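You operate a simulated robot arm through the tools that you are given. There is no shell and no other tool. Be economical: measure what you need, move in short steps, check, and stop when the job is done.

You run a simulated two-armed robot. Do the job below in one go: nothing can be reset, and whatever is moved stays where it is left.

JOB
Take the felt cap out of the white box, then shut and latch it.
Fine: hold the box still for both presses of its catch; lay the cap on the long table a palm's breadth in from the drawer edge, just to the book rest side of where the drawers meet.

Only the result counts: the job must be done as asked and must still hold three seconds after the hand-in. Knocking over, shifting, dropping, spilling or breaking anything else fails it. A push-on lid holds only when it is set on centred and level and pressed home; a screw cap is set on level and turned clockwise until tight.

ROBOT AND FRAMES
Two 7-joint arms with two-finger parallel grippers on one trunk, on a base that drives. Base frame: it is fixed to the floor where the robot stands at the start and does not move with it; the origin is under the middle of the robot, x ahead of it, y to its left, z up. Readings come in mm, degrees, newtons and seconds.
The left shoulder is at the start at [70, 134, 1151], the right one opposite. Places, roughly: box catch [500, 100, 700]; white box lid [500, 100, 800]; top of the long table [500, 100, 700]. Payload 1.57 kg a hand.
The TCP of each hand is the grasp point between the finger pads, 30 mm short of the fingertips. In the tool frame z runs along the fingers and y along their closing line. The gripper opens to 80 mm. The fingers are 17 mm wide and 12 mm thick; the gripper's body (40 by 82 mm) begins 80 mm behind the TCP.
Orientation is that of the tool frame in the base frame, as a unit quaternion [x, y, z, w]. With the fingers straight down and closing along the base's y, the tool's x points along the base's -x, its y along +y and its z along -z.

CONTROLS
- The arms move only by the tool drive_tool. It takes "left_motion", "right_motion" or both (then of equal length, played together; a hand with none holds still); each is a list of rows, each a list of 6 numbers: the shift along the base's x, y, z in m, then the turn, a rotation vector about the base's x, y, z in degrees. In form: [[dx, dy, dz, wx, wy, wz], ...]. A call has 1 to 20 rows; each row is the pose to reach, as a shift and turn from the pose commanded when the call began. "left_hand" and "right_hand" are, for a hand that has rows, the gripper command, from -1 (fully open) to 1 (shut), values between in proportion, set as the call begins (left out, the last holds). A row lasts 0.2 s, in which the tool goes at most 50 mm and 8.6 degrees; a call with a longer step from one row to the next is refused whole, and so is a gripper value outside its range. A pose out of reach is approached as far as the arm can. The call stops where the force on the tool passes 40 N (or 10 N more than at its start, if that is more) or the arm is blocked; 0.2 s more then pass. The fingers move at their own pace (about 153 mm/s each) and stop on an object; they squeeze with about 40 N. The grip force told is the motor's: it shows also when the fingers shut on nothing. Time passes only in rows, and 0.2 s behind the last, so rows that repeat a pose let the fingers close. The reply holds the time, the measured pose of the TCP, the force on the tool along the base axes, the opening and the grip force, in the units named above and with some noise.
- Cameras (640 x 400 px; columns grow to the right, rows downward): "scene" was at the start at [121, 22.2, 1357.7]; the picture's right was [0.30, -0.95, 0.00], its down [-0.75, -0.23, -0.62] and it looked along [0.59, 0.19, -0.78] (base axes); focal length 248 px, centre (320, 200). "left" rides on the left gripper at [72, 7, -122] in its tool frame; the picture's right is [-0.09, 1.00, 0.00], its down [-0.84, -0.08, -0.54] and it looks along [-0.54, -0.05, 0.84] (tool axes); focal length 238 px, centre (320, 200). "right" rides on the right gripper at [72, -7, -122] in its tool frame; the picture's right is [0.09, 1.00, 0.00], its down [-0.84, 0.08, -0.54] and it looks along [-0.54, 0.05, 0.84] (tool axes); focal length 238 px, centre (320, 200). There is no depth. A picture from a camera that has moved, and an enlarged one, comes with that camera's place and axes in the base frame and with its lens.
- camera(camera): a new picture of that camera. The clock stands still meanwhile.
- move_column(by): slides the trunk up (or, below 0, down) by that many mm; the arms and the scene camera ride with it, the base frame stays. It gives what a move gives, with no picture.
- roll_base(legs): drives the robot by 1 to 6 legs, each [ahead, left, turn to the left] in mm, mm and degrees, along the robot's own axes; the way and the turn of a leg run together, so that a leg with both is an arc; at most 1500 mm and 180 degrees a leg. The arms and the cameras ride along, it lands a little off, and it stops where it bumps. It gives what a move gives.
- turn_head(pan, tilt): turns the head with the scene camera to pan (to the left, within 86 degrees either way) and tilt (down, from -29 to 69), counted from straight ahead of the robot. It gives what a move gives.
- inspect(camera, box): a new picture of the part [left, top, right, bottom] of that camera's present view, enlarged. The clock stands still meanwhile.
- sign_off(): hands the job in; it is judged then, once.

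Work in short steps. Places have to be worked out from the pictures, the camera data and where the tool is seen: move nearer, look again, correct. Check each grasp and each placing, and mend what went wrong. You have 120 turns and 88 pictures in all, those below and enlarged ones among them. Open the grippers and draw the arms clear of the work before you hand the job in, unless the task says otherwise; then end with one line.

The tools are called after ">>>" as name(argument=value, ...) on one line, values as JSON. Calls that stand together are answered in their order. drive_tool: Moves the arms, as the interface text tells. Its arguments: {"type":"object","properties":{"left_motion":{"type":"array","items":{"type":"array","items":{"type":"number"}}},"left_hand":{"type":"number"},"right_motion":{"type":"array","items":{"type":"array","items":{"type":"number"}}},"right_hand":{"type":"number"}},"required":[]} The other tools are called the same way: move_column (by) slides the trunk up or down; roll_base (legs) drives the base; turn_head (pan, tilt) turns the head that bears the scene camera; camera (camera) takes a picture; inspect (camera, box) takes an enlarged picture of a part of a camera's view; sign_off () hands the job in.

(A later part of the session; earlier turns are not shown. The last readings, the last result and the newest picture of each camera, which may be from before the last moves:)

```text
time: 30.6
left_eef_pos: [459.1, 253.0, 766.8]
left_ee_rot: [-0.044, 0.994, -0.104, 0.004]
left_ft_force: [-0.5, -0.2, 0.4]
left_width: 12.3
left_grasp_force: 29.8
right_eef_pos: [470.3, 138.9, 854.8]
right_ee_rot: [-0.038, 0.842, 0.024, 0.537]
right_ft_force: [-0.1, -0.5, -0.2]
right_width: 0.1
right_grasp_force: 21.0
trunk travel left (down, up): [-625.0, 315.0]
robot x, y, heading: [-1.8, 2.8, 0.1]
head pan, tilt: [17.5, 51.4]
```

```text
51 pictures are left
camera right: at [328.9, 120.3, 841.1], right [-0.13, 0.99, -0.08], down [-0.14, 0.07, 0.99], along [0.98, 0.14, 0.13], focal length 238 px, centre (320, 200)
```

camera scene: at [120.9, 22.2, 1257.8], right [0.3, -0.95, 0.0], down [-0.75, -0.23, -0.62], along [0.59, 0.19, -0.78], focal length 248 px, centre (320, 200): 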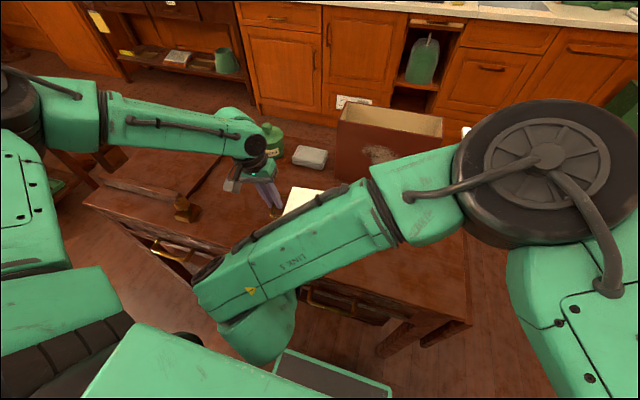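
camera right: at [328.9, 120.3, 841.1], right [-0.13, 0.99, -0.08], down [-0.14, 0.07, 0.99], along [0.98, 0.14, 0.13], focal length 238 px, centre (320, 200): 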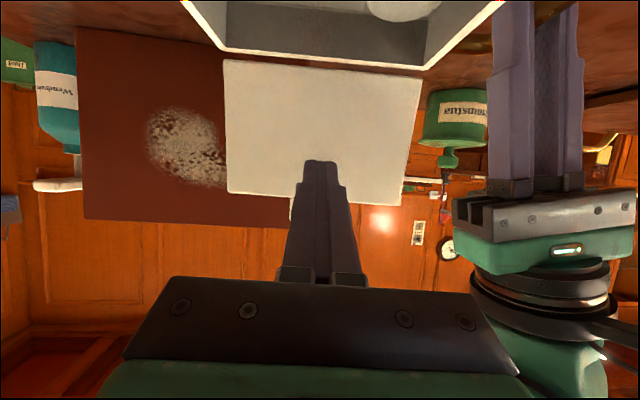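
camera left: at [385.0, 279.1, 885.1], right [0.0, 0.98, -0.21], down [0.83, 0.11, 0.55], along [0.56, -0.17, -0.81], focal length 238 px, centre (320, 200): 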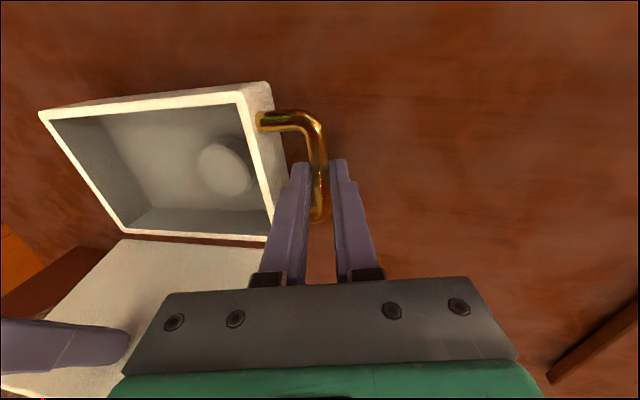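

The lid stays open by itself. I retract the right hand to the back right, then open the left hand off the handle and lift it.

>>> drive_tool(right_motion=[[-0.04, -0.01, 0.01, 0, 0, 0], [-0.08, -0.03, 0.02, 0, 0, 0], [-0.11, -0.06, 0.03, 0, 0, 0], [-0.13, -0.1, 0.04, 0, 0, 0], [-0.13, -0.14, 0.04, 0, 0, 0], [-0.13, -0.18, 0.04, 0, 0, 0]])

>>> drive_tool(left_motion=[[0, 0, 0, 0, 0, 0], [0, 0, 0, 0, 0, 0]], left_hand=0.1)

>>> drive_tool(left_motion=[[0, 0, 0.03, 0, 0, 0], [0, 0, 0.06, 0, 0, 0], [0, 0, 0.09, 0, 0, 0], [0, 0, 0.12, 0, 0, 0]])

>>> camera(camera="scene")

```text
time: 32.0
left_eef_pos: [459.0, 255.1, 768.1]
left_ee_rot: [-0.044, 0.993, -0.105, 0.006]
left_ft_force: [0.0, -0.5, 1.1]
left_width: 12.3
left_grasp_force: 29.8
right_eef_pos: [347.0, -12.5, 905.5]
right_ee_rot: [-0.036, 0.833, 0.049, 0.55]
right_ft_force: [0.1, 0.4, -0.6]
right_width: 0.0
right_grasp_force: 21.6
right hand out of reach, approached as far as the arm can: row 6
trunk travel left (down, up): [-625.0, 315.0]
robot x, y, heading: [-3.3, -2.0, 0.0]
head pan, tilt: [17.5, 51.4]
```

```text
time: 32.6
left_eef_pos: [457.9, 254.9, 767.3]
left_ee_rot: [-0.045, 0.993, -0.105, 0.006]
left_ft_force: [-0.1, 0.4, -0.3]
left_width: 35.9
left_grasp_force: 0.0
right_eef_pos: [347.9, -13.6, 905.0]
right_ee_rot: [-0.036, 0.834, 0.048, 0.548]
right_ft_force: [0.5, 0.3, 0.0]
right_width: 0.0
right_grasp_force: 21.2
trunk travel left (down, up): [-625.0, 315.0]
robot x, y, heading: [0.1, -1.3, -0.2]
head pan, tilt: [17.5, 51.4]
```

```text
time: 33.6
left_eef_pos: [457.4, 255.8, 888.7]
left_ee_rot: [-0.045, 0.994, -0.104, 0.005]
left_ft_force: [0.0, 0.5, 0.2]
left_width: 36.1
left_grasp_force: 0.0
right_eef_pos: [349.0, -15.6, 904.3]
right_ee_rot: [-0.038, 0.834, 0.047, 0.549]
right_ft_force: [0.0, -0.4, 1.1]
right_width: 0.2
right_grasp_force: 21.6
trunk travel left (down, up): [-625.0, 315.0]
robot x, y, heading: [-0.1, 1.3, -0.1]
head pan, tilt: [17.5, 51.4]
```

```text
50 pictures are left
camera scene: at [120.3, 21.8, 1257.8], right [0.3, -0.95, 0.0], down [-0.75, -0.23, -0.62], along [0.6, 0.19, -0.78], focal length 248 px, centre (320, 200)
```

scene: 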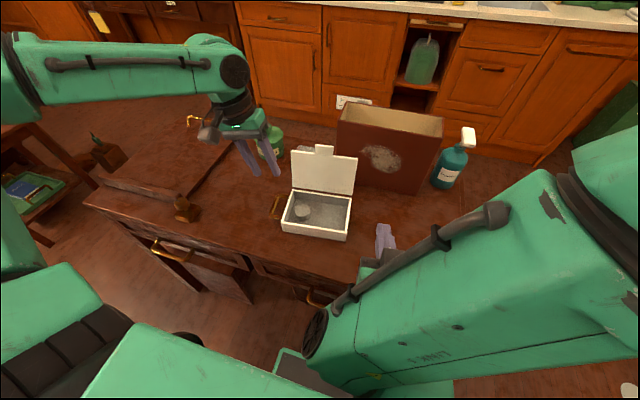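

The lid rests open, leaning back slightly; cap sits in the box's left half. I straighten the left hand upright, then turn it −90° so the fingers close front-to-back; I also enlarge the view.

>>> inspect(camera="scene", box=[260, 130, 380, 205])

>>> inspect(camera="scene", box=[260, 170, 380, 245])

>>> drive_tool(left_motion=[[0, 0, 0.01, 6, 0.5, 0], [0, 0, 0.02, 11.95, 1.05, 0], [0, 0, 0.02, 11.95, 1.05, 0]], left_hand=-0.5)

>>> drive_tool(left_motion=[[0, -0.005, 0, 0, 0, -8.2], [0, -0.01, 0, 0, 0, -16.4], [0, -0.015, 0, 0, 0, -24.6], [0, -0.02, 0, 0, 0, -32.8], [0, -0.025, 0, 0, 0, -41], [0, -0.03, 0, 0, 0, -49.2], [0, -0.035, 0, 0, 0, -57.4], [0, -0.04, 0, 0, 0, -65.6], [0, -0.045, 0, 0, 0, -73.8], [0, -0.05, 0, 0, 0, -82], [0, -0.055, 0, 0, 0, -90], [0, -0.055, 0, 0, 0, -90]])

>>> camera(camera="left")

```text
5.33 times, centred on (320, 168) of scene
camera zoom: at [120.3, 21.8, 1257.8], right [0.3, -0.95, 0.0], down [-0.75, -0.23, -0.62], along [0.6, 0.19, -0.78], focal length 1320 px, centre (320, 373)
```

zoom: 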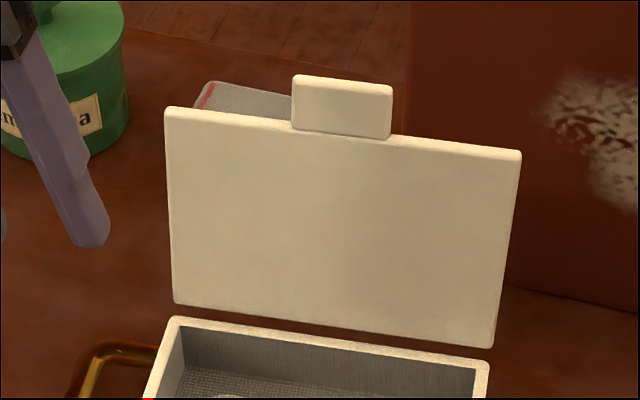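

```text
5.33 times, centred on (320, 208) of scene
camera zoom: at [120.3, 21.8, 1257.8], right [0.3, -0.95, 0.0], down [-0.75, -0.23, -0.62], along [0.6, 0.19, -0.78], focal length 1320 px, centre (320, 160)
```

zoom: 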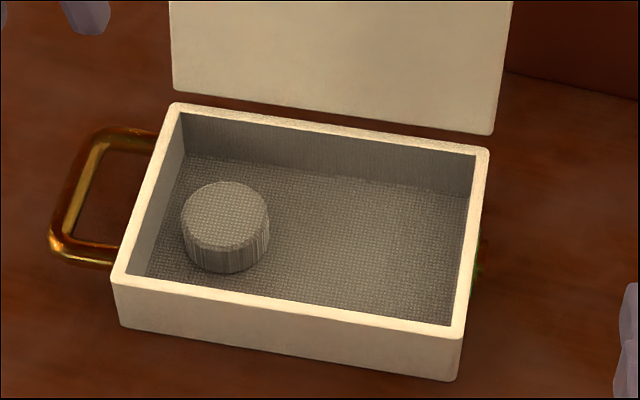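

```text
time: 34.4
left_eef_pos: [457.5, 254.7, 907.1]
left_ee_rot: [-0.045, 0.999, 0.0, -0.001]
left_ft_force: [-0.3, -0.1, -0.1]
left_width: 59.9
left_grasp_force: 0.0
right_eef_pos: [348.8, -14.4, 903.6]
right_ee_rot: [-0.04, 0.835, 0.047, 0.547]
right_ft_force: [-0.2, 0.6, -0.2]
right_width: 0.0
right_grasp_force: 21.4
trunk travel left (down, up): [-625.0, 315.0]
robot x, y, heading: [2.7, -1.0, -0.1]
head pan, tilt: [17.5, 51.4]
```

```text
time: 37.0
left_eef_pos: [457.8, 200.1, 908.3]
left_ee_rot: [0.675, 0.738, -0.001, 0.001]
left_ft_force: [-0.1, 0.3, 0.2]
left_width: 60.2
left_grasp_force: 0.0
right_eef_pos: [347.4, -17.5, 902.4]
right_ee_rot: [-0.043, 0.835, 0.045, 0.547]
right_ft_force: [-0.5, -0.1, 0.5]
right_width: 0.0
right_grasp_force: 20.9
trunk travel left (down, up): [-625.0, 315.0]
robot x, y, heading: [2.7, -1.0, 0.0]
head pan, tilt: [17.5, 51.4]
```

```text
47 pictures are left
camera left: at [457.7, 271.8, 1030.0], right [1.0, 0.0, 0.0], down [0.0, -0.84, 0.54], along [0.0, -0.54, -0.84], focal length 238 px, centre (320, 200)
```

left: 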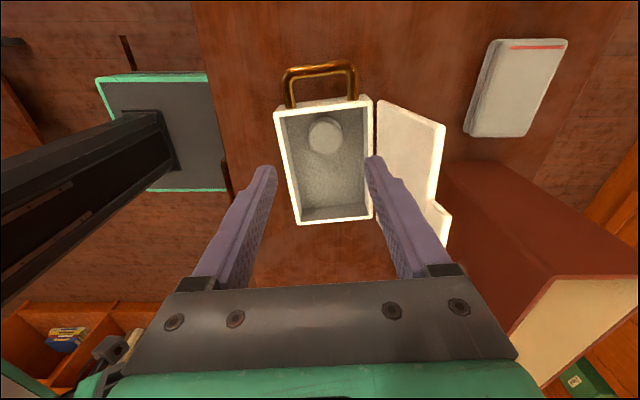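

The two views put the cap's top at about [463, 180, 748], ~42 mm across. I set the opening to 54 mm, move over it, and lower to z≈800 for a check.

>>> drive_tool(left_motion=[[0.003, -0.01, -0.02, 0, 0, 0], [0.005, -0.02, -0.04, 0, 0, 0], [0.005, -0.02, -0.075, 0, 0, 0], [0.005, -0.02, -0.105, 0, 0, 0], [0.005, -0.02, -0.105, 0, 0, 0]], left_hand=-0.35)

>>> inspect(camera="left", box=[200, 40, 440, 190])

>>> inspect(camera="scene", box=[250, 150, 390, 238])

```text
time: 38.2
left_eef_pos: [463.7, 178.9, 804.0]
left_ee_rot: [0.675, 0.738, 0.0, -0.001]
left_ft_force: [-0.2, -1.2, 0.0]
left_width: 54.0
left_grasp_force: 0.1
right_eef_pos: [348.4, -20.1, 903.0]
right_ee_rot: [-0.044, 0.835, 0.044, 0.547]
right_ft_force: [-0.5, 0.5, 0.2]
right_width: 0.0
right_grasp_force: 20.9
trunk travel left (down, up): [-625.0, 315.0]
robot x, y, heading: [-1.3, -3.8, 0.3]
head pan, tilt: [17.5, 51.4]
```

```text
2.67 times, centred on (320, 115) of left
camera zoom: at [463.9, 250.8, 924.5], right [1.0, 0.0, 0.0], down [0.0, -0.84, 0.54], along [0.0, -0.54, -0.84], focal length 636 px, centre (320, 427)
```

zoom: 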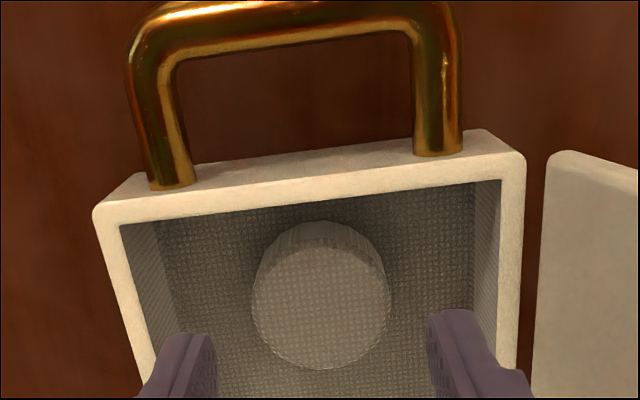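

```text
4.55 times, centred on (320, 194) of scene
camera zoom: at [120.5, 22.1, 1257.8], right [0.3, -0.95, 0.0], down [-0.75, -0.23, -0.62], along [0.59, 0.19, -0.78], focal length 1125 px, centre (320, 227)
```

zoom: 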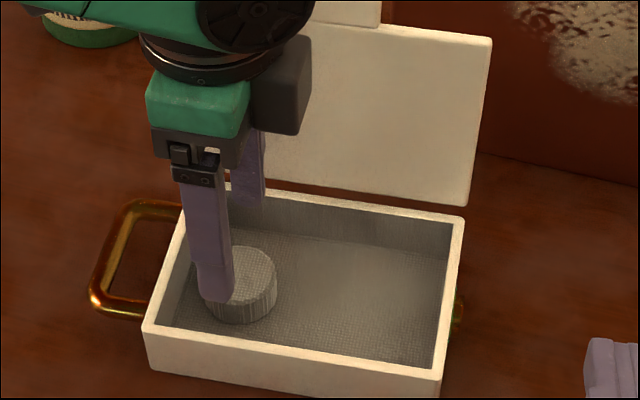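

Well centred (cap at about [464, 182]). I lower to z≈767 with +2 mm in y and close.

>>> drive_tool(left_motion=[[0, 0.002, -0.015, 0, 0, 0], [0, 0.002, -0.028, 0, 0, 0], [0, 0.002, -0.037, 0, 0, 0], [0, 0.002, -0.037, 0, 0, 0]])

>>> drive_tool(left_motion=[[0, 0, 0, 0, 0, 0], [0, 0, 0, 0, 0, 0], [0, 0, 0, 0, 0, 0]], left_hand=1)

>>> inspect(camera="left", box=[200, 40, 440, 190])

```text
time: 39.2
left_eef_pos: [462.6, 183.2, 764.9]
left_ee_rot: [0.674, 0.738, 0.001, 0.001]
left_ft_force: [0.1, 0.1, -0.1]
left_width: 54.1
left_grasp_force: 0.0
right_eef_pos: [348.8, -20.1, 902.2]
right_ee_rot: [-0.045, 0.834, 0.043, 0.548]
right_ft_force: [-0.2, -0.2, 0.4]
right_width: 0.0
right_grasp_force: 21.1
trunk travel left (down, up): [-625.0, 315.0]
robot x, y, heading: [-2.1, 0.8, -0.0]
head pan, tilt: [17.5, 51.4]
```

```text
time: 40.0
left_eef_pos: [462.0, 181.8, 765.4]
left_ee_rot: [0.675, 0.737, 0.001, 0.0]
left_ft_force: [0.5, 0.3, -0.2]
left_width: 39.5
left_grasp_force: 40.1
right_eef_pos: [348.0, -18.9, 902.2]
right_ee_rot: [-0.046, 0.834, 0.044, 0.548]
right_ft_force: [0.3, -0.6, 0.2]
right_width: 0.3
right_grasp_force: 21.4
trunk travel left (down, up): [-625.0, 315.0]
robot x, y, heading: [3.0, -2.0, 0.1]
head pan, tilt: [17.5, 51.4]
```

```text
2.67 times, centred on (320, 115) of left
camera zoom: at [462.5, 253.3, 886.8], right [1.0, 0.0, 0.0], down [0.0, -0.84, 0.54], along [0.0, -0.54, -0.84], focal length 636 px, centre (320, 427)
```

zoom: 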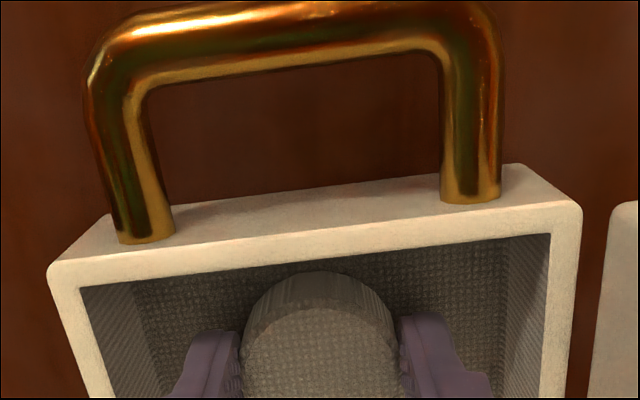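

Gripped firmly (39.5 mm, 40 N). I lift straight up 100 mm and take a close look at where the drawers meet.

>>> drive_tool(left_motion=[[0, 0, 0.02, 0, 0, 0], [0, 0, 0.045, 0, 0, 0], [0, 0, 0.075, 0, 0, 0], [0, 0, 0.1, 0, 0, 0], [0, 0, 0.1, 0, 0, 0]])

>>> inspect(camera="scene", box=[180, 200, 300, 275])

>>> inspect(camera="scene", box=[240, 130, 400, 230])

```text
time: 41.2
left_eef_pos: [465.4, 179.7, 864.3]
left_ee_rot: [0.676, 0.737, -0.001, 0.001]
left_ft_force: [0.3, 0.0, 0.5]
left_width: 39.4
left_grasp_force: 39.7
right_eef_pos: [348.9, -20.7, 902.6]
right_ee_rot: [-0.046, 0.835, 0.043, 0.547]
right_ft_force: [-0.1, 0.7, 0.5]
right_width: 0.0
right_grasp_force: 21.4
trunk travel left (down, up): [-625.0, 315.0]
robot x, y, heading: [-2.0, -2.1, 0.1]
head pan, tilt: [17.5, 51.4]
```

```text
5.33 times, centred on (240, 238) of scene
camera zoom: at [121.3, 22.3, 1257.7], right [0.3, -0.95, 0.0], down [-0.75, -0.23, -0.62], along [0.59, 0.19, -0.78], focal length 1320 px, centre (747, 0)
```

zoom: 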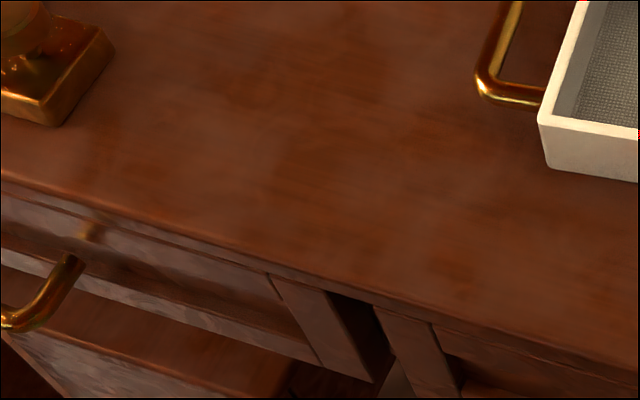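

```text
4.00 times, centred on (320, 180) of scene
camera zoom: at [121.3, 22.3, 1257.7], right [0.3, -0.95, 0.0], down [-0.75, -0.23, -0.62], along [0.59, 0.19, -0.78], focal length 990 px, centre (320, 280)
```

zoom: 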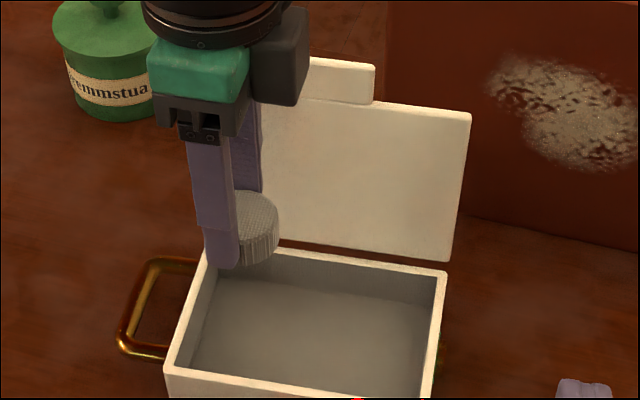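

The cap is up clear of the box. The drawers meet around y≈266 and the front edge is near x≈320, so I aim for about [405, 306]. I carry the cap there at height.

>>> drive_tool(left_motion=[[-0.01, 0.025, 0.005, 0, 0, 0], [-0.025, 0.06, 0.005, 0, 0, 0], [-0.043, 0.095, 0, 0, 0, 0], [-0.06, 0.126, -0.02, 0, 0, 0], [-0.06, 0.126, -0.05, 0, 0, 0], [-0.06, 0.126, -0.075, 0, 0, 0], [-0.06, 0.126, -0.075, 0, 0, 0]])

>>> camera(camera="left")

>>> inspect(camera="scene", box=[160, 170, 320, 270])

```text
time: 42.8
left_eef_pos: [400.4, 305.8, 791.4]
left_ee_rot: [0.675, 0.738, -0.001, 0.0]
left_ft_force: [0.5, -0.2, 0.3]
left_width: 39.2
left_grasp_force: 40.0
right_eef_pos: [348.9, -20.4, 901.9]
right_ee_rot: [-0.046, 0.834, 0.042, 0.548]
right_ft_force: [-0.4, 0.0, 0.0]
right_width: 0.0
right_grasp_force: 21.2
trunk travel left (down, up): [-625.0, 315.0]
robot x, y, heading: [-1.0, -1.0, -0.1]
head pan, tilt: [17.5, 51.4]
```

```text
41 pictures are left
camera left: at [401.6, 379.4, 912.7], right [1.0, 0.0, 0.0], down [0.0, -0.84, 0.54], along [0.0, -0.54, -0.84], focal length 238 px, centre (320, 200)
```

left: 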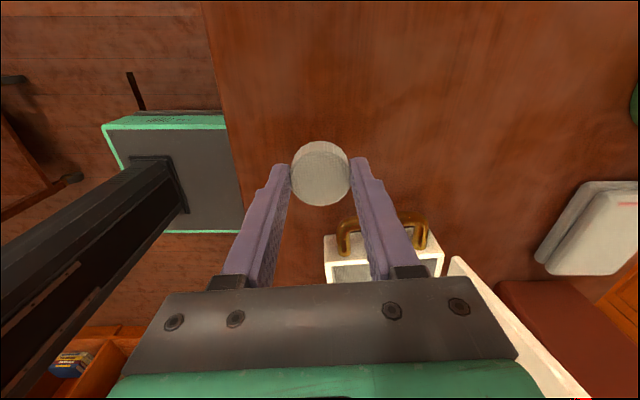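

```text
4.00 times, centred on (240, 220) of scene
camera zoom: at [120.7, 22.2, 1257.8], right [0.3, -0.95, 0.0], down [-0.75, -0.23, -0.62], along [0.59, 0.19, -0.78], focal length 990 px, centre (640, 120)
```

zoom: 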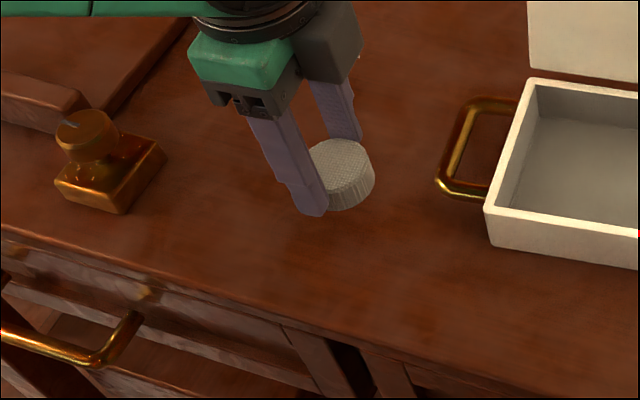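

The cap is over the right spot; the front edge looks to be x≈320–330, so I shift 8 mm further in and lower slowly to the table.

>>> drive_tool(left_motion=[[0.008, 0, -0.01, 0, 0, 0], [0.008, 0, -0.02, 0, 0, 0], [0.008, 0, -0.025, 0, 0, 0], [0.008, 0, -0.027, 0, 0, 0], [0.008, 0, -0.029, 0, 0, 0], [0.008, 0, -0.029, 0, 0, 0]])

>>> inspect(camera="scene", box=[210, 190, 290, 240])

```text
time: 44.2
left_eef_pos: [410.5, 308.7, 761.0]
left_ee_rot: [0.675, 0.738, 0.0, -0.001]
left_ft_force: [0.2, -0.1, -0.4]
left_width: 39.2
left_grasp_force: 40.0
right_eef_pos: [347.9, -19.0, 902.3]
right_ee_rot: [-0.048, 0.834, 0.043, 0.548]
right_ft_force: [0.8, -0.1, 0.7]
right_width: 0.0
right_grasp_force: 21.5
trunk travel left (down, up): [-625.0, 315.0]
robot x, y, heading: [0.9, 1.3, 0.1]
head pan, tilt: [17.5, 51.4]
```

```text
8.00 times, centred on (250, 215) of scene
camera zoom: at [121.0, 22.2, 1257.7], right [0.3, -0.95, 0.0], down [-0.75, -0.23, -0.62], along [0.59, 0.19, -0.78], focal length 1981 px, centre (880, 80)
```

zoom: 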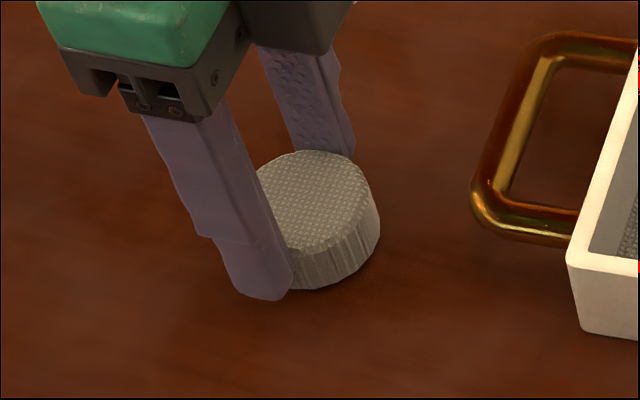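

No contact force yet but the cap is nearly down. I creep down 1 mm at a time a few millimetres.

>>> drive_tool(left_motion=[[0, 0, -0.001, 0, 0, 0], [0, 0, -0.002, 0, 0, 0], [0, 0, -0.003, 0, 0, 0], [0, 0, -0.003, 0, 0, 0]])

```text
time: 45.2
left_eef_pos: [409.8, 306.8, 758.8]
left_ee_rot: [0.675, 0.738, 0.0, 0.0]
left_ft_force: [-0.7, -0.3, 1.9]
left_width: 39.4
left_grasp_force: 39.9
right_eef_pos: [347.7, -19.2, 902.5]
right_ee_rot: [-0.047, 0.834, 0.043, 0.548]
right_ft_force: [0.1, 0.0, 0.1]
right_width: 0.0
right_grasp_force: 21.3
trunk travel left (down, up): [-625.0, 315.0]
robot x, y, heading: [2.3, -2.2, 0.0]
head pan, tilt: [17.5, 51.4]
```

A first hint of contact (1.9 N). Two more millimetres to be sure.

>>> drive_tool(left_motion=[[0, 0, -0.001, 0, 0, 0], [0, 0, -0.002, 0, 0, 0], [0, 0, -0.002, 0, 0, 0]])

```text
time: 46.0
left_eef_pos: [410.0, 307.6, 759.1]
left_ee_rot: [0.675, 0.738, 0.001, 0.001]
left_ft_force: [1.9, 2.1, 16.6]
left_width: 39.4
left_grasp_force: 40.0
right_eef_pos: [346.8, -21.4, 900.9]
right_ee_rot: [-0.047, 0.834, 0.043, 0.548]
right_ft_force: [0.5, 0.3, 0.3]
right_width: 0.1
right_grasp_force: 20.9
trunk travel left (down, up): [-625.0, 315.0]
robot x, y, heading: [0.8, -3.0, 0.1]
head pan, tilt: [17.5, 51.4]
```

The cap is firmly on the table (16.6 N). I ease up 2 mm, open, and rise.

>>> drive_tool(left_motion=[[0, 0, 0.001, 0, 0, 0], [0, 0, 0.002, 0, 0, 0]])

>>> drive_tool(left_motion=[[0, 0, 0, 0, 0, 0], [0, 0, 0, 0, 0, 0], [0, 0, 0, 0, 0, 0]], left_hand=-0.5)

>>> drive_tool(left_motion=[[0, 0, 0.02, 0, 0, 0], [0, 0, 0.05, 0, 0, 0], [0, 0, 0.09, 0, 0, 0], [0, 0, 0.13, 0, 0, 0], [0, 0, 0.15, 0, 0, 0]])

>>> inspect(camera="scene", box=[180, 160, 340, 260])

>>> camera(camera="left")

```text
time: 46.6
left_eef_pos: [409.6, 307.0, 758.8]
left_ee_rot: [0.675, 0.737, 0.001, 0.0]
left_ft_force: [4.8, 3.4, 12.7]
left_width: 39.4
left_grasp_force: 39.6
right_eef_pos: [347.4, -20.6, 901.1]
right_ee_rot: [-0.047, 0.835, 0.043, 0.547]
right_ft_force: [0.4, 0.4, -0.7]
right_width: 0.1
right_grasp_force: 21.0
trunk travel left (down, up): [-625.0, 315.0]
robot x, y, heading: [2.0, 0.9, -0.0]
head pan, tilt: [17.5, 51.4]
```

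```text
time: 47.4
left_eef_pos: [410.7, 307.9, 758.9]
left_ee_rot: [0.675, 0.738, -0.001, 0.0]
left_ft_force: [0.3, 0.2, 0.6]
left_width: 60.3
left_grasp_force: 0.1
right_eef_pos: [348.6, -21.5, 902.2]
right_ee_rot: [-0.048, 0.834, 0.043, 0.548]
right_ft_force: [1.1, 1.0, -0.9]
right_width: 0.1
right_grasp_force: 21.3
trunk travel left (down, up): [-625.0, 315.0]
robot x, y, heading: [1.0, 4.1, 0.0]
head pan, tilt: [17.5, 51.4]
```

```text
time: 48.6
left_eef_pos: [409.8, 305.0, 907.4]
left_ee_rot: [0.675, 0.738, 0.0, 0.0]
left_ft_force: [0.1, -0.8, 0.0]
left_width: 60.1
left_grasp_force: 0.0
right_eef_pos: [347.2, -19.3, 900.7]
right_ee_rot: [-0.049, 0.834, 0.044, 0.548]
right_ft_force: [0.4, -0.1, 1.0]
right_width: 0.1
right_grasp_force: 21.1
trunk travel left (down, up): [-625.0, 315.0]
robot x, y, heading: [-1.9, -0.9, 0.1]
head pan, tilt: [17.5, 51.4]
```

```text
4.00 times, centred on (260, 210) of scene
camera zoom: at [120.8, 22.0, 1257.7], right [0.3, -0.95, 0.0], down [-0.75, -0.23, -0.62], along [0.59, 0.19, -0.78], focal length 990 px, centre (560, 160)
```

zoom: 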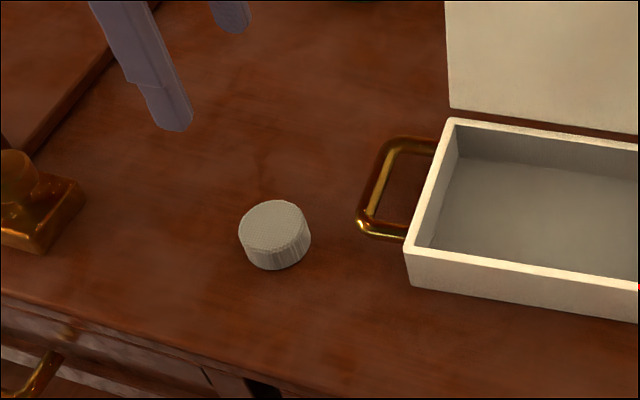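

```text
37 pictures are left
camera left: at [410.4, 378.5, 1029.6], right [1.0, 0.0, 0.0], down [0.0, -0.84, 0.54], along [0.0, -0.54, -0.84], focal length 238 px, centre (320, 200)
```

left: 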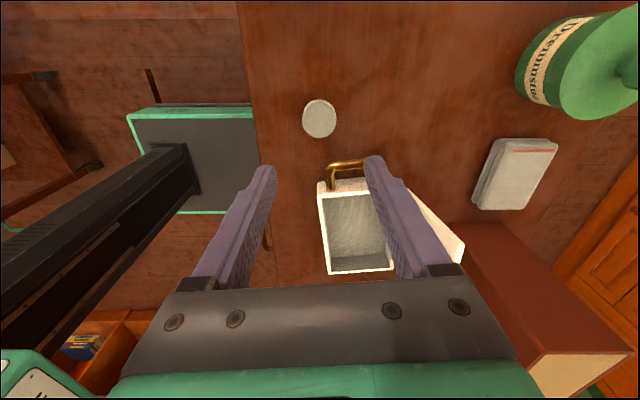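

The cap stands at about [409, 307], ~90 mm in from the edge and left of the drawer joint. Now I turn the left hand back to its handle-holding attitude above the handle.

>>> drive_tool(left_motion=[[0.004, -0.004, 0, 0, 0, 8.2], [0.008, -0.008, 0, 0, 0, 16.4], [0.012, -0.012, 0, 0, 0, 24.6], [0.016, -0.016, 0, 0, 0, 32.8], [0.02, -0.02, 0, 0, 0, 41], [0.024, -0.025, 0, 0, 0, 49.2], [0.028, -0.03, 0, 0, 0, 57.4], [0.032, -0.035, 0, 0, 0, 65.6], [0.036, -0.04, 0, 0, 0, 73.8], [0.042, -0.045, 0, 0, 0, 82], [0.048, -0.05, 0, 0, 0, 90], [0.048, -0.05, 0, 0, 0, 90]], left_hand=0.1)

>>> drive_tool(left_motion=[[0, 0, 0, -6, -0.5, 0], [0, 0, -0.01, -11.95, -1.05, 0], [0, 0, -0.02, -11.95, -1.05, 0], [0, 0, -0.02, -11.95, -1.05, 0]])

>>> camera(camera="left")

```text
time: 51.2
left_eef_pos: [458.6, 258.5, 908.8]
left_ee_rot: [-0.046, 0.999, -0.001, 0.001]
left_ft_force: [-0.4, 0.1, -0.1]
left_width: 36.1
left_grasp_force: 0.2
right_eef_pos: [347.5, -20.3, 902.3]
right_ee_rot: [-0.047, 0.834, 0.043, 0.548]
right_ft_force: [-0.9, 0.0, 0.3]
right_width: 0.1
right_grasp_force: 21.7
trunk travel left (down, up): [-625.0, 315.0]
robot x, y, heading: [-2.0, -0.4, 0.0]
head pan, tilt: [17.5, 51.4]
```

```text
time: 52.2
left_eef_pos: [459.3, 257.8, 887.6]
left_ee_rot: [-0.044, 0.994, -0.105, 0.005]
left_ft_force: [-0.8, 0.1, 0.5]
left_width: 36.0
left_grasp_force: 0.0
right_eef_pos: [346.7, -20.7, 901.9]
right_ee_rot: [-0.048, 0.834, 0.043, 0.548]
right_ft_force: [0.5, -0.5, 0.7]
right_width: 0.0
right_grasp_force: 21.8
trunk travel left (down, up): [-625.0, 315.0]
robot x, y, heading: [3.8, 0.6, 0.2]
head pan, tilt: [17.5, 51.4]
```

```text
36 pictures are left
camera left: at [384.4, 282.2, 1005.2], right [0.01, 0.98, -0.21], down [0.83, 0.11, 0.55], along [0.56, -0.18, -0.81], focal length 238 px, centre (320, 200)
```

left: 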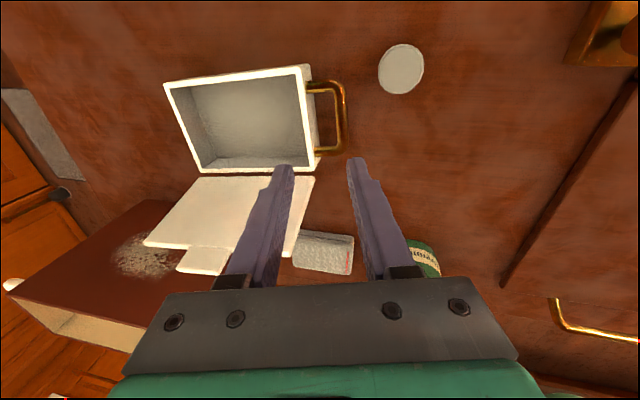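

The hand is back above the handle. I shift −4 mm in y, lower to z≈768 and close on the bar.

>>> drive_tool(left_motion=[[0, -0.004, -0.03, 0, 0, 0], [0, -0.004, -0.06, 0, 0, 0], [0, -0.004, -0.09, 0, 0, 0], [0, -0.004, -0.11, 0, 0, 0], [0, -0.004, -0.12, 0, 0, 0], [0, -0.004, -0.12, 0, 0, 0]])

>>> drive_tool(left_motion=[[0, 0, 0, 0, 0, 0], [0, 0, 0, 0, 0, 0], [0, 0, 0, 0, 0, 0]], left_hand=1)

>>> inspect(camera="scene", box=[220, 130, 380, 230])

```text
time: 53.6
left_eef_pos: [460.3, 252.4, 767.4]
left_ee_rot: [-0.044, 0.994, -0.104, 0.004]
left_ft_force: [0.6, -0.3, 0.9]
left_width: 36.0
left_grasp_force: 0.0
right_eef_pos: [347.5, -20.0, 901.4]
right_ee_rot: [-0.047, 0.834, 0.042, 0.548]
right_ft_force: [-0.2, 0.9, 0.4]
right_width: 0.3
right_grasp_force: 21.3
trunk travel left (down, up): [-625.0, 315.0]
robot x, y, heading: [-0.7, 2.6, -0.1]
head pan, tilt: [17.5, 51.4]
```

```text
time: 54.4
left_eef_pos: [460.4, 253.1, 768.3]
left_ee_rot: [-0.045, 0.994, -0.105, 0.004]
left_ft_force: [-0.4, 0.3, 0.2]
left_width: 12.4
left_grasp_force: 29.5
right_eef_pos: [348.2, -20.6, 901.1]
right_ee_rot: [-0.047, 0.834, 0.043, 0.548]
right_ft_force: [0.5, 0.2, 0.0]
right_width: 0.0
right_grasp_force: 21.3
trunk travel left (down, up): [-625.0, 315.0]
robot x, y, heading: [-2.3, 2.9, 0.1]
head pan, tilt: [17.5, 51.4]
```

```text
4.00 times, centred on (300, 180) of scene
camera zoom: at [121.2, 22.4, 1257.7], right [0.3, -0.95, 0.0], down [-0.75, -0.23, -0.62], along [0.59, 0.19, -0.78], focal length 990 px, centre (400, 280)
```

zoom: 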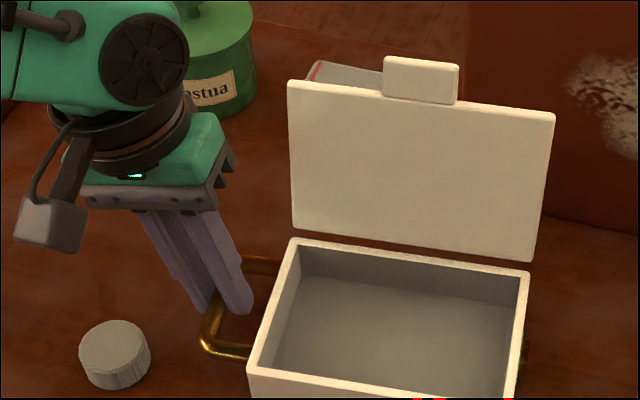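

The handle is held again. I bring the right hand, opened to 70 mm, in front of the lid's lip (lip centre about [556, 146, 879]).

>>> drive_tool(right_motion=[[0, 0.035, 0.002, 0, 0, 0], [0.015, 0.07, 0.004, 0, 0, 0], [0.04, 0.105, 0.004, 0, 0, 0], [0.07, 0.135, 0.004, 0, 0, 0], [0.1, 0.155, 0.004, 0, 0, 0], [0.132, 0.165, 0.004, 0, 0, 0], [0.132, 0.165, 0.004, 0, 0, 0]], right_hand=-0.75)

>>> camera(camera="right")

```text
time: 56.0
left_eef_pos: [459.1, 253.8, 767.0]
left_ee_rot: [-0.045, 0.994, -0.104, 0.005]
left_ft_force: [0.2, -0.1, 0.1]
left_width: 12.4
left_grasp_force: 29.2
right_eef_pos: [472.5, 125.9, 895.3]
right_ee_rot: [-0.036, 0.843, 0.023, 0.537]
right_ft_force: [-0.1, 0.4, -0.3]
right_width: 69.7
right_grasp_force: 0.1
trunk travel left (down, up): [-625.0, 315.0]
robot x, y, heading: [-2.6, 0.1, -0.0]
head pan, tilt: [17.5, 51.4]
```

```text
34 pictures are left
camera right: at [331.4, 106.3, 882.7], right [-0.12, 0.99, -0.08], down [-0.14, 0.07, 0.99], along [0.98, 0.13, 0.13], focal length 238 px, centre (320, 200)
```

right: 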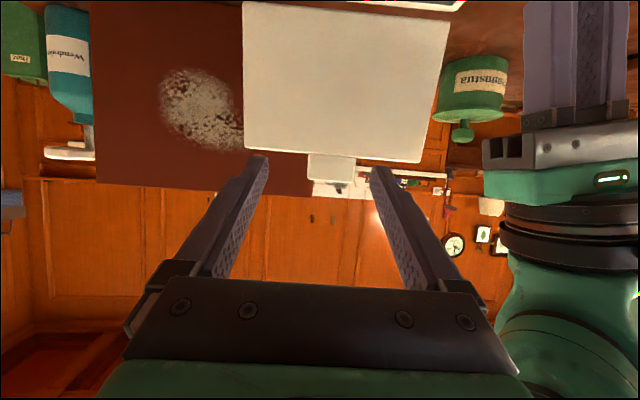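

The lip is at about [556, 144, 880]. I approach so that the fingertips straddle it, passing about 10 mm beyond its middle.

>>> drive_tool(right_motion=[[0.01, 0.007, 0.008, 0, 0, 0], [0.025, 0.014, 0.012, 0, 0, 0], [0.04, 0.015, 0.008, 0, 0, 0], [0.055, 0.016, 0.0, 0, 0, 0], [0.065, 0.017, -0.005, 0, 0, 0], [0.065, 0.017, -0.005, 0, 0, 0]])

>>> inspect(camera="right", box=[200, 80, 440, 230])

>>> inspect(camera="scene", box=[250, 110, 410, 210])

```text
time: 57.4
left_eef_pos: [459.5, 253.3, 767.5]
left_ee_rot: [-0.044, 0.993, -0.105, 0.005]
left_ft_force: [-0.1, -0.8, -0.3]
left_width: 12.1
left_grasp_force: 29.5
right_eef_pos: [536.5, 141.0, 891.6]
right_ee_rot: [-0.037, 0.843, 0.023, 0.537]
right_ft_force: [-0.6, 0.0, 0.8]
right_width: 70.1
right_grasp_force: 0.1
trunk travel left (down, up): [-625.0, 315.0]
robot x, y, heading: [-6.0, -0.7, 0.2]
head pan, tilt: [17.5, 51.4]
```

```text
2.67 times, centred on (320, 155) of right
camera zoom: at [395.5, 121.9, 878.2], right [-0.13, 0.99, -0.08], down [-0.14, 0.07, 0.99], along [0.98, 0.14, 0.13], focal length 636 px, centre (320, 320)
```

zoom: 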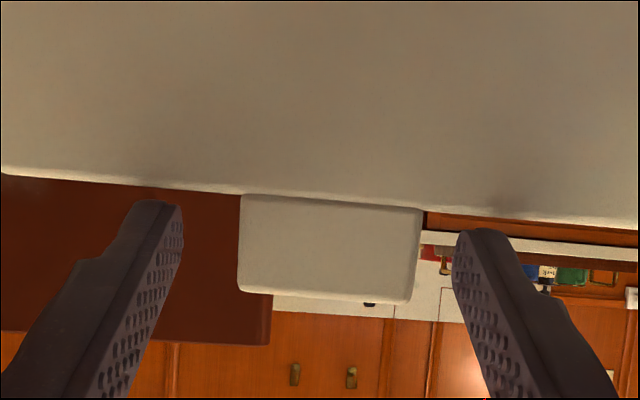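

```text
4.00 times, centred on (330, 160) of scene
camera zoom: at [121.2, 22.3, 1257.7], right [0.3, -0.95, 0.0], down [-0.75, -0.23, -0.62], along [0.59, 0.19, -0.78], focal length 990 px, centre (280, 360)
```

zoom: 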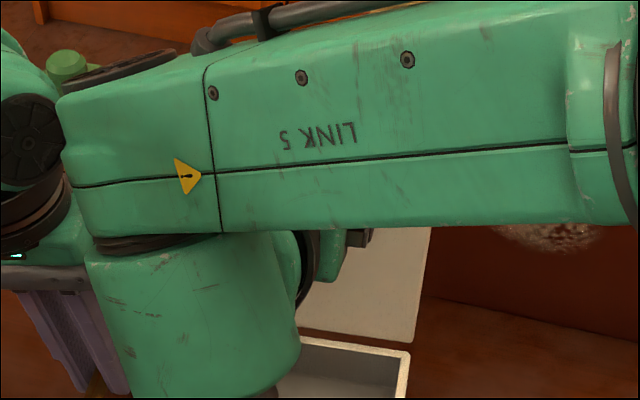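

The fingertips straddle the lip and reach just past it. I nudge 2 mm in y and close on its sides.

>>> drive_tool(right_motion=[[0, 0.002, 0, 0, 0, 0], [0, 0.002, 0, 0, 0, 0], [0, 0.002, 0, 0, 0, 0], [0, 0.002, 0, 0, 0, 0]], right_hand=1)

>>> inspect(camera="right", box=[200, 80, 440, 230])

```text
time: 58.4
left_eef_pos: [460.2, 253.8, 768.7]
left_ee_rot: [-0.045, 0.994, -0.104, 0.005]
left_ft_force: [1.0, 1.5, 1.1]
left_width: 12.3
left_grasp_force: 29.4
right_eef_pos: [536.6, 143.1, 891.5]
right_ee_rot: [-0.037, 0.843, 0.023, 0.537]
right_ft_force: [-0.7, -2.4, -0.4]
right_width: 43.6
right_grasp_force: 40.4
trunk travel left (down, up): [-625.0, 315.0]
robot x, y, heading: [-1.9, -0.3, -0.1]
head pan, tilt: [17.5, 51.4]
```

```text
2.67 times, centred on (320, 155) of right
camera zoom: at [395.6, 123.6, 878.8], right [-0.13, 0.99, -0.08], down [-0.14, 0.07, 0.99], along [0.98, 0.14, 0.13], focal length 636 px, centre (320, 320)
```

zoom: 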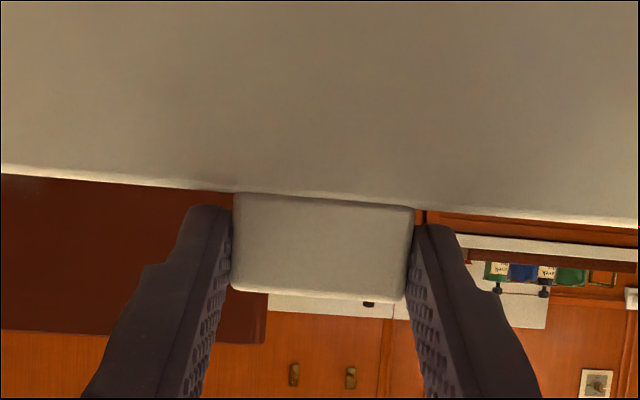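

Lip gripped (43.6 mm, 40 N). I pull the lid forward along its arc to about 75° and check forces.

>>> drive_tool(right_motion=[[-0.009, -0.001, 0.002, 0, 0, 0], [-0.018, -0.0015, 0.004, 0, 0, 0], [-0.027, -0.002, 0.005, 0, 0, 0], [-0.035, -0.003, 0.005, 0, 0, 0], [-0.043, -0.004, 0.0045, 0, 0, 0], [-0.051, -0.0045, 0.0035, 0, 0, 0], [-0.059, -0.005, 0.0025, 0, 0, 0], [-0.066, -0.006, 0.001, 0, 0, 0], [-0.066, -0.006, 0.001, 0, 0, 0]])

>>> camera(camera="right")

```text
time: 60.4
left_eef_pos: [458.9, 252.7, 767.7]
left_ee_rot: [-0.046, 0.994, -0.104, 0.005]
left_ft_force: [-9.2, 12.2, -6.0]
left_width: 13.8
left_grasp_force: 30.3
right_eef_pos: [470.0, 136.3, 893.6]
right_ee_rot: [-0.036, 0.842, 0.023, 0.538]
right_ft_force: [8.9, -13.8, 8.9]
right_width: 43.5
right_grasp_force: 40.1
trunk travel left (down, up): [-625.0, 315.0]
robot x, y, heading: [-3.9, 1.4, -0.1]
head pan, tilt: [17.5, 51.4]
```

```text
30 pictures are left
camera right: at [329.8, 116.8, 880.3], right [-0.12, 0.99, -0.08], down [-0.15, 0.07, 0.99], along [0.98, 0.13, 0.14], focal length 238 px, centre (320, 200)
```

right: 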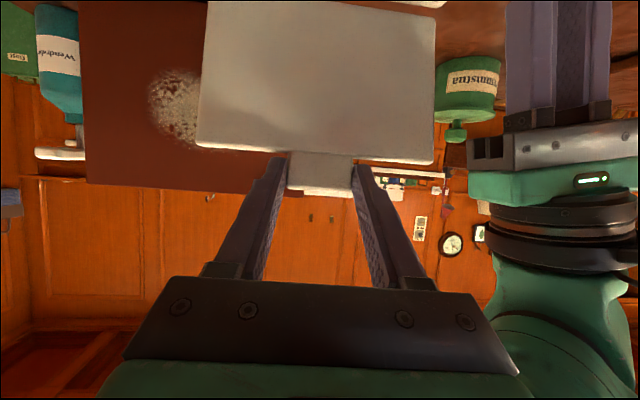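

Reaction forces show I'm slightly too far left and low for the lid's true arc. I correct by about −2.5 mm in y and +2 mm in z while continuing to about 50°.

>>> drive_tool(right_motion=[[0, -0.0025, 0.002, 0, 0, 0], [-0.008, -0.003, 0.0, 0, 0, 0], [-0.016, -0.004, -0.003, 0, 0, 0], [-0.023, -0.005, -0.007, 0, 0, 0], [-0.03, -0.006, -0.011, 0, 0, 0], [-0.036, -0.006, -0.015, 0, 0, 0], [-0.042, -0.0065, -0.02, 0, 0, 0], [-0.042, -0.0065, -0.02, 0, 0, 0]])

>>> camera(camera="right")

```text
time: 62.2
left_eef_pos: [456.7, 253.0, 770.1]
left_ee_rot: [-0.044, 0.993, -0.105, 0.008]
left_ft_force: [1.5, -7.7, -8.3]
left_width: 14.2
left_grasp_force: 29.7
right_eef_pos: [426.0, 130.5, 879.5]
right_ee_rot: [-0.034, 0.84, 0.025, 0.541]
right_ft_force: [-8.5, 5.2, 31.9]
right_width: 43.7
right_grasp_force: 40.4
trunk travel left (down, up): [-625.0, 315.0]
robot x, y, heading: [-0.8, -0.0, -0.3]
head pan, tilt: [17.5, 51.4]
```

```text
29 pictures are left
camera right: at [286.3, 111.1, 865.4], right [-0.12, 0.99, -0.08], down [-0.15, 0.06, 0.99], along [0.98, 0.13, 0.14], focal length 238 px, centre (320, 200)
```

right: 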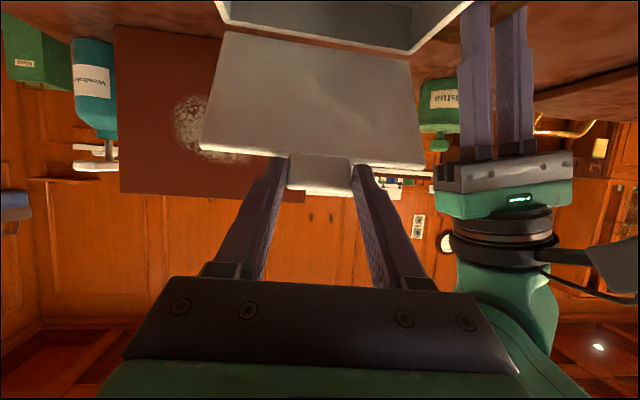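

Upward reaction has grown to 32 N, since the lip can't pivot freely in the pads. I release the lip here, with the lid well past upright toward closed.

>>> drive_tool(right_motion=[[0, 0, 0, 0, 0, 0], [0, 0, 0, 0, 0, 0]], right_hand=-0.3)

>>> camera(camera="right")

>>> camera(camera="left")

```text
time: 62.8
left_eef_pos: [461.1, 252.8, 768.8]
left_ee_rot: [-0.044, 0.994, -0.104, 0.006]
left_ft_force: [2.9, 1.2, 4.9]
left_width: 12.2
left_grasp_force: 29.4
right_eef_pos: [429.0, 130.0, 874.5]
right_ee_rot: [-0.035, 0.844, 0.022, 0.535]
right_ft_force: [-0.1, -1.1, -0.2]
right_width: 52.1
right_grasp_force: 0.1
trunk travel left (down, up): [-625.0, 315.0]
robot x, y, heading: [-0.8, 0.7, 0.1]
head pan, tilt: [17.5, 51.4]
```

```text
28 pictures are left
camera right: at [289.2, 109.7, 861.1], right [-0.12, 0.99, -0.08], down [-0.14, 0.07, 0.99], along [0.98, 0.13, 0.13], focal length 238 px, centre (320, 200)
```

right: 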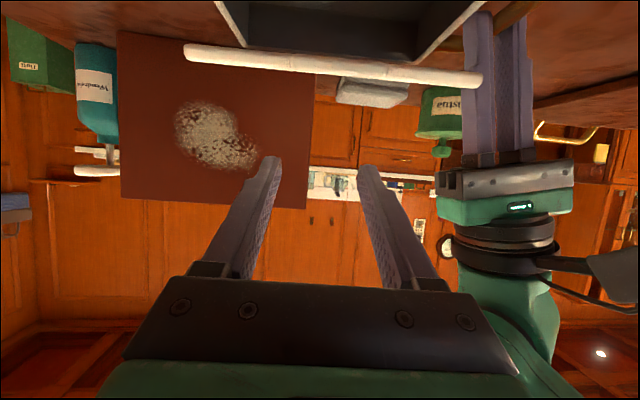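

```text
27 pictures are left
camera left: at [385.9, 278.2, 886.3], right [0.01, 0.98, -0.21], down [0.83, 0.11, 0.55], along [0.56, -0.17, -0.81], focal length 238 px, centre (320, 200)
```

left: 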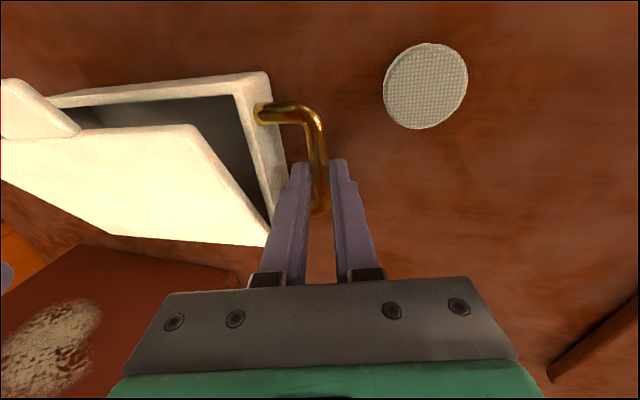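

The lid is falling shut. I raise the right hand back a little, letting time pass, and look.

>>> drive_tool(right_motion=[[-0.02, -0.01, 0.01, 0, 0, 0], [-0.05, -0.03, 0.02, 0, 0, 0], [-0.08, -0.05, 0.02, 0, 0, 0], [-0.09, -0.07, 0.02, 0, 0, 0], [-0.09, -0.07, 0.02, 0, 0, 0]], right_hand=1)

>>> camera(camera="left")

>>> camera(camera="right")

```text
time: 64.0
left_eef_pos: [459.8, 252.7, 768.6]
left_ee_rot: [-0.043, 0.994, -0.105, 0.005]
left_ft_force: [2.3, 1.1, 8.1]
left_width: 12.5
left_grasp_force: 29.4
right_eef_pos: [352.5, 66.4, 903.7]
right_ee_rot: [-0.012, 0.833, 0.03, 0.552]
right_ft_force: [1.0, -1.0, 0.0]
right_width: 0.1
right_grasp_force: 21.6
trunk travel left (down, up): [-625.0, 315.0]
robot x, y, heading: [1.0, 1.1, 0.0]
head pan, tilt: [17.5, 51.4]
```

```text
26 pictures are left
camera left: at [385.0, 277.9, 886.2], right [0.01, 0.98, -0.21], down [0.83, 0.11, 0.55], along [0.56, -0.17, -0.81], focal length 238 px, centre (320, 200)
```

left: 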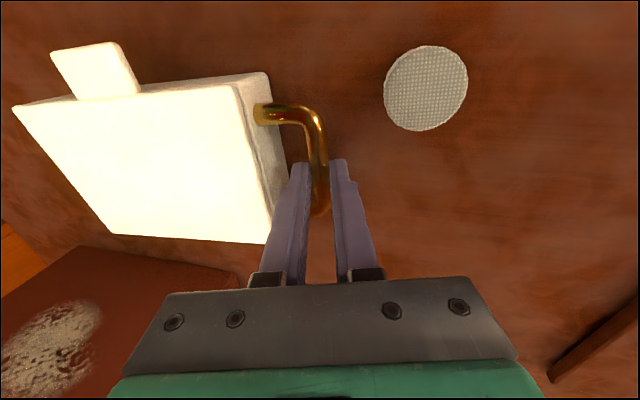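

```text
25 pictures are left
camera right: at [213.2, 52.6, 885.1], right [-0.09, 0.99, -0.05], down [-0.18, 0.03, 0.98], along [0.98, 0.09, 0.17], focal length 238 px, centre (320, 200)
```

right: 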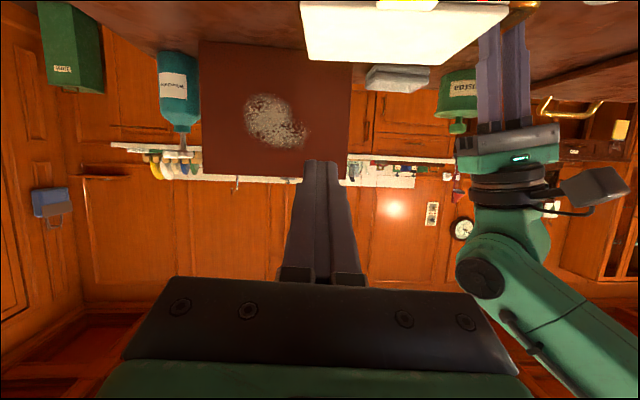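

The lid has dropped fully shut. The left hand feels a residual 8 N, so I let go and re-grip the handle to relax it, and bring the right hand back to fingers-down.

>>> drive_tool(left_motion=[[0, 0, 0, 0, 0, 0], [0, 0, 0, 0, 0, 0]], left_hand=0.3)

>>> drive_tool(left_motion=[[0, 0, 0, 0, 0, 0], [0, 0, 0, 0, 0, 0], [0, 0, 0, 0, 0, 0]], left_hand=1)

>>> drive_tool(right_motion=[[0.003, -0.005, 0.005, -0.71, 8.1, 0], [0.006, -0.01, 0.01, -1.42, 16.2, 0], [0.009, -0.02, 0.01, -2.13, 24.3, 0], [0.012, -0.03, 0.01, -2.84, 32.4, 0], [0.015, -0.04, 0.01, -3.55, 40.5, 0], [0.017, -0.05, 0.01, -4.25, 48.6, 0], [0.017, -0.06, 0.01, -4.96, 56.7, 0], [0.017, -0.07, 0.01, -5.67, 64.75, 0], [0.017, -0.07, 0.01, -5.67, 64.75, 0]])

>>> camera(camera="scene")

```text
time: 64.6
left_eef_pos: [459.6, 252.5, 767.9]
left_ee_rot: [-0.044, 0.994, -0.104, 0.004]
left_ft_force: [0.4, -0.1, -0.4]
left_width: 28.0
left_grasp_force: 0.1
right_eef_pos: [353.7, 65.0, 904.6]
right_ee_rot: [-0.012, 0.834, 0.029, 0.551]
right_ft_force: [0.0, 0.1, -0.3]
right_width: 0.0
right_grasp_force: 20.9
trunk travel left (down, up): [-625.0, 315.0]
robot x, y, heading: [-1.9, 0.7, 0.3]
head pan, tilt: [17.5, 51.4]
```

```text
time: 65.4
left_eef_pos: [459.4, 253.7, 768.2]
left_ee_rot: [-0.044, 0.994, -0.104, 0.004]
left_ft_force: [-0.7, 0.0, -0.4]
left_width: 12.3
left_grasp_force: 29.7
right_eef_pos: [354.2, 66.1, 903.7]
right_ee_rot: [-0.013, 0.834, 0.029, 0.551]
right_ft_force: [-0.1, -0.4, -0.5]
right_width: 0.0
right_grasp_force: 21.2
trunk travel left (down, up): [-625.0, 315.0]
robot x, y, heading: [0.8, 2.9, -0.1]
head pan, tilt: [17.5, 51.4]
```

```text
time: 67.4
left_eef_pos: [460.2, 252.1, 768.0]
left_ee_rot: [-0.044, 0.994, -0.104, 0.005]
left_ft_force: [-0.4, 0.2, 0.3]
left_width: 12.1
left_grasp_force: 29.9
right_eef_pos: [356.9, -7.8, 904.3]
right_ee_rot: [-0.043, 0.999, 0.001, -0.001]
right_ft_force: [0.4, 0.5, 0.2]
right_width: 0.2
right_grasp_force: 22.0
trunk travel left (down, up): [-625.0, 315.0]
robot x, y, heading: [0.5, -0.1, -0.1]
head pan, tilt: [17.5, 51.4]
```

```text
24 pictures are left
camera scene: at [121.0, 22.3, 1257.7], right [0.3, -0.95, 0.0], down [-0.75, -0.23, -0.62], along [0.59, 0.19, -0.78], focal length 248 px, centre (320, 200)
```

scene: 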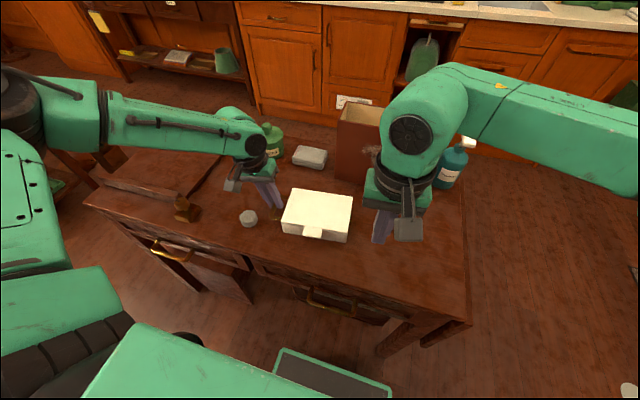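

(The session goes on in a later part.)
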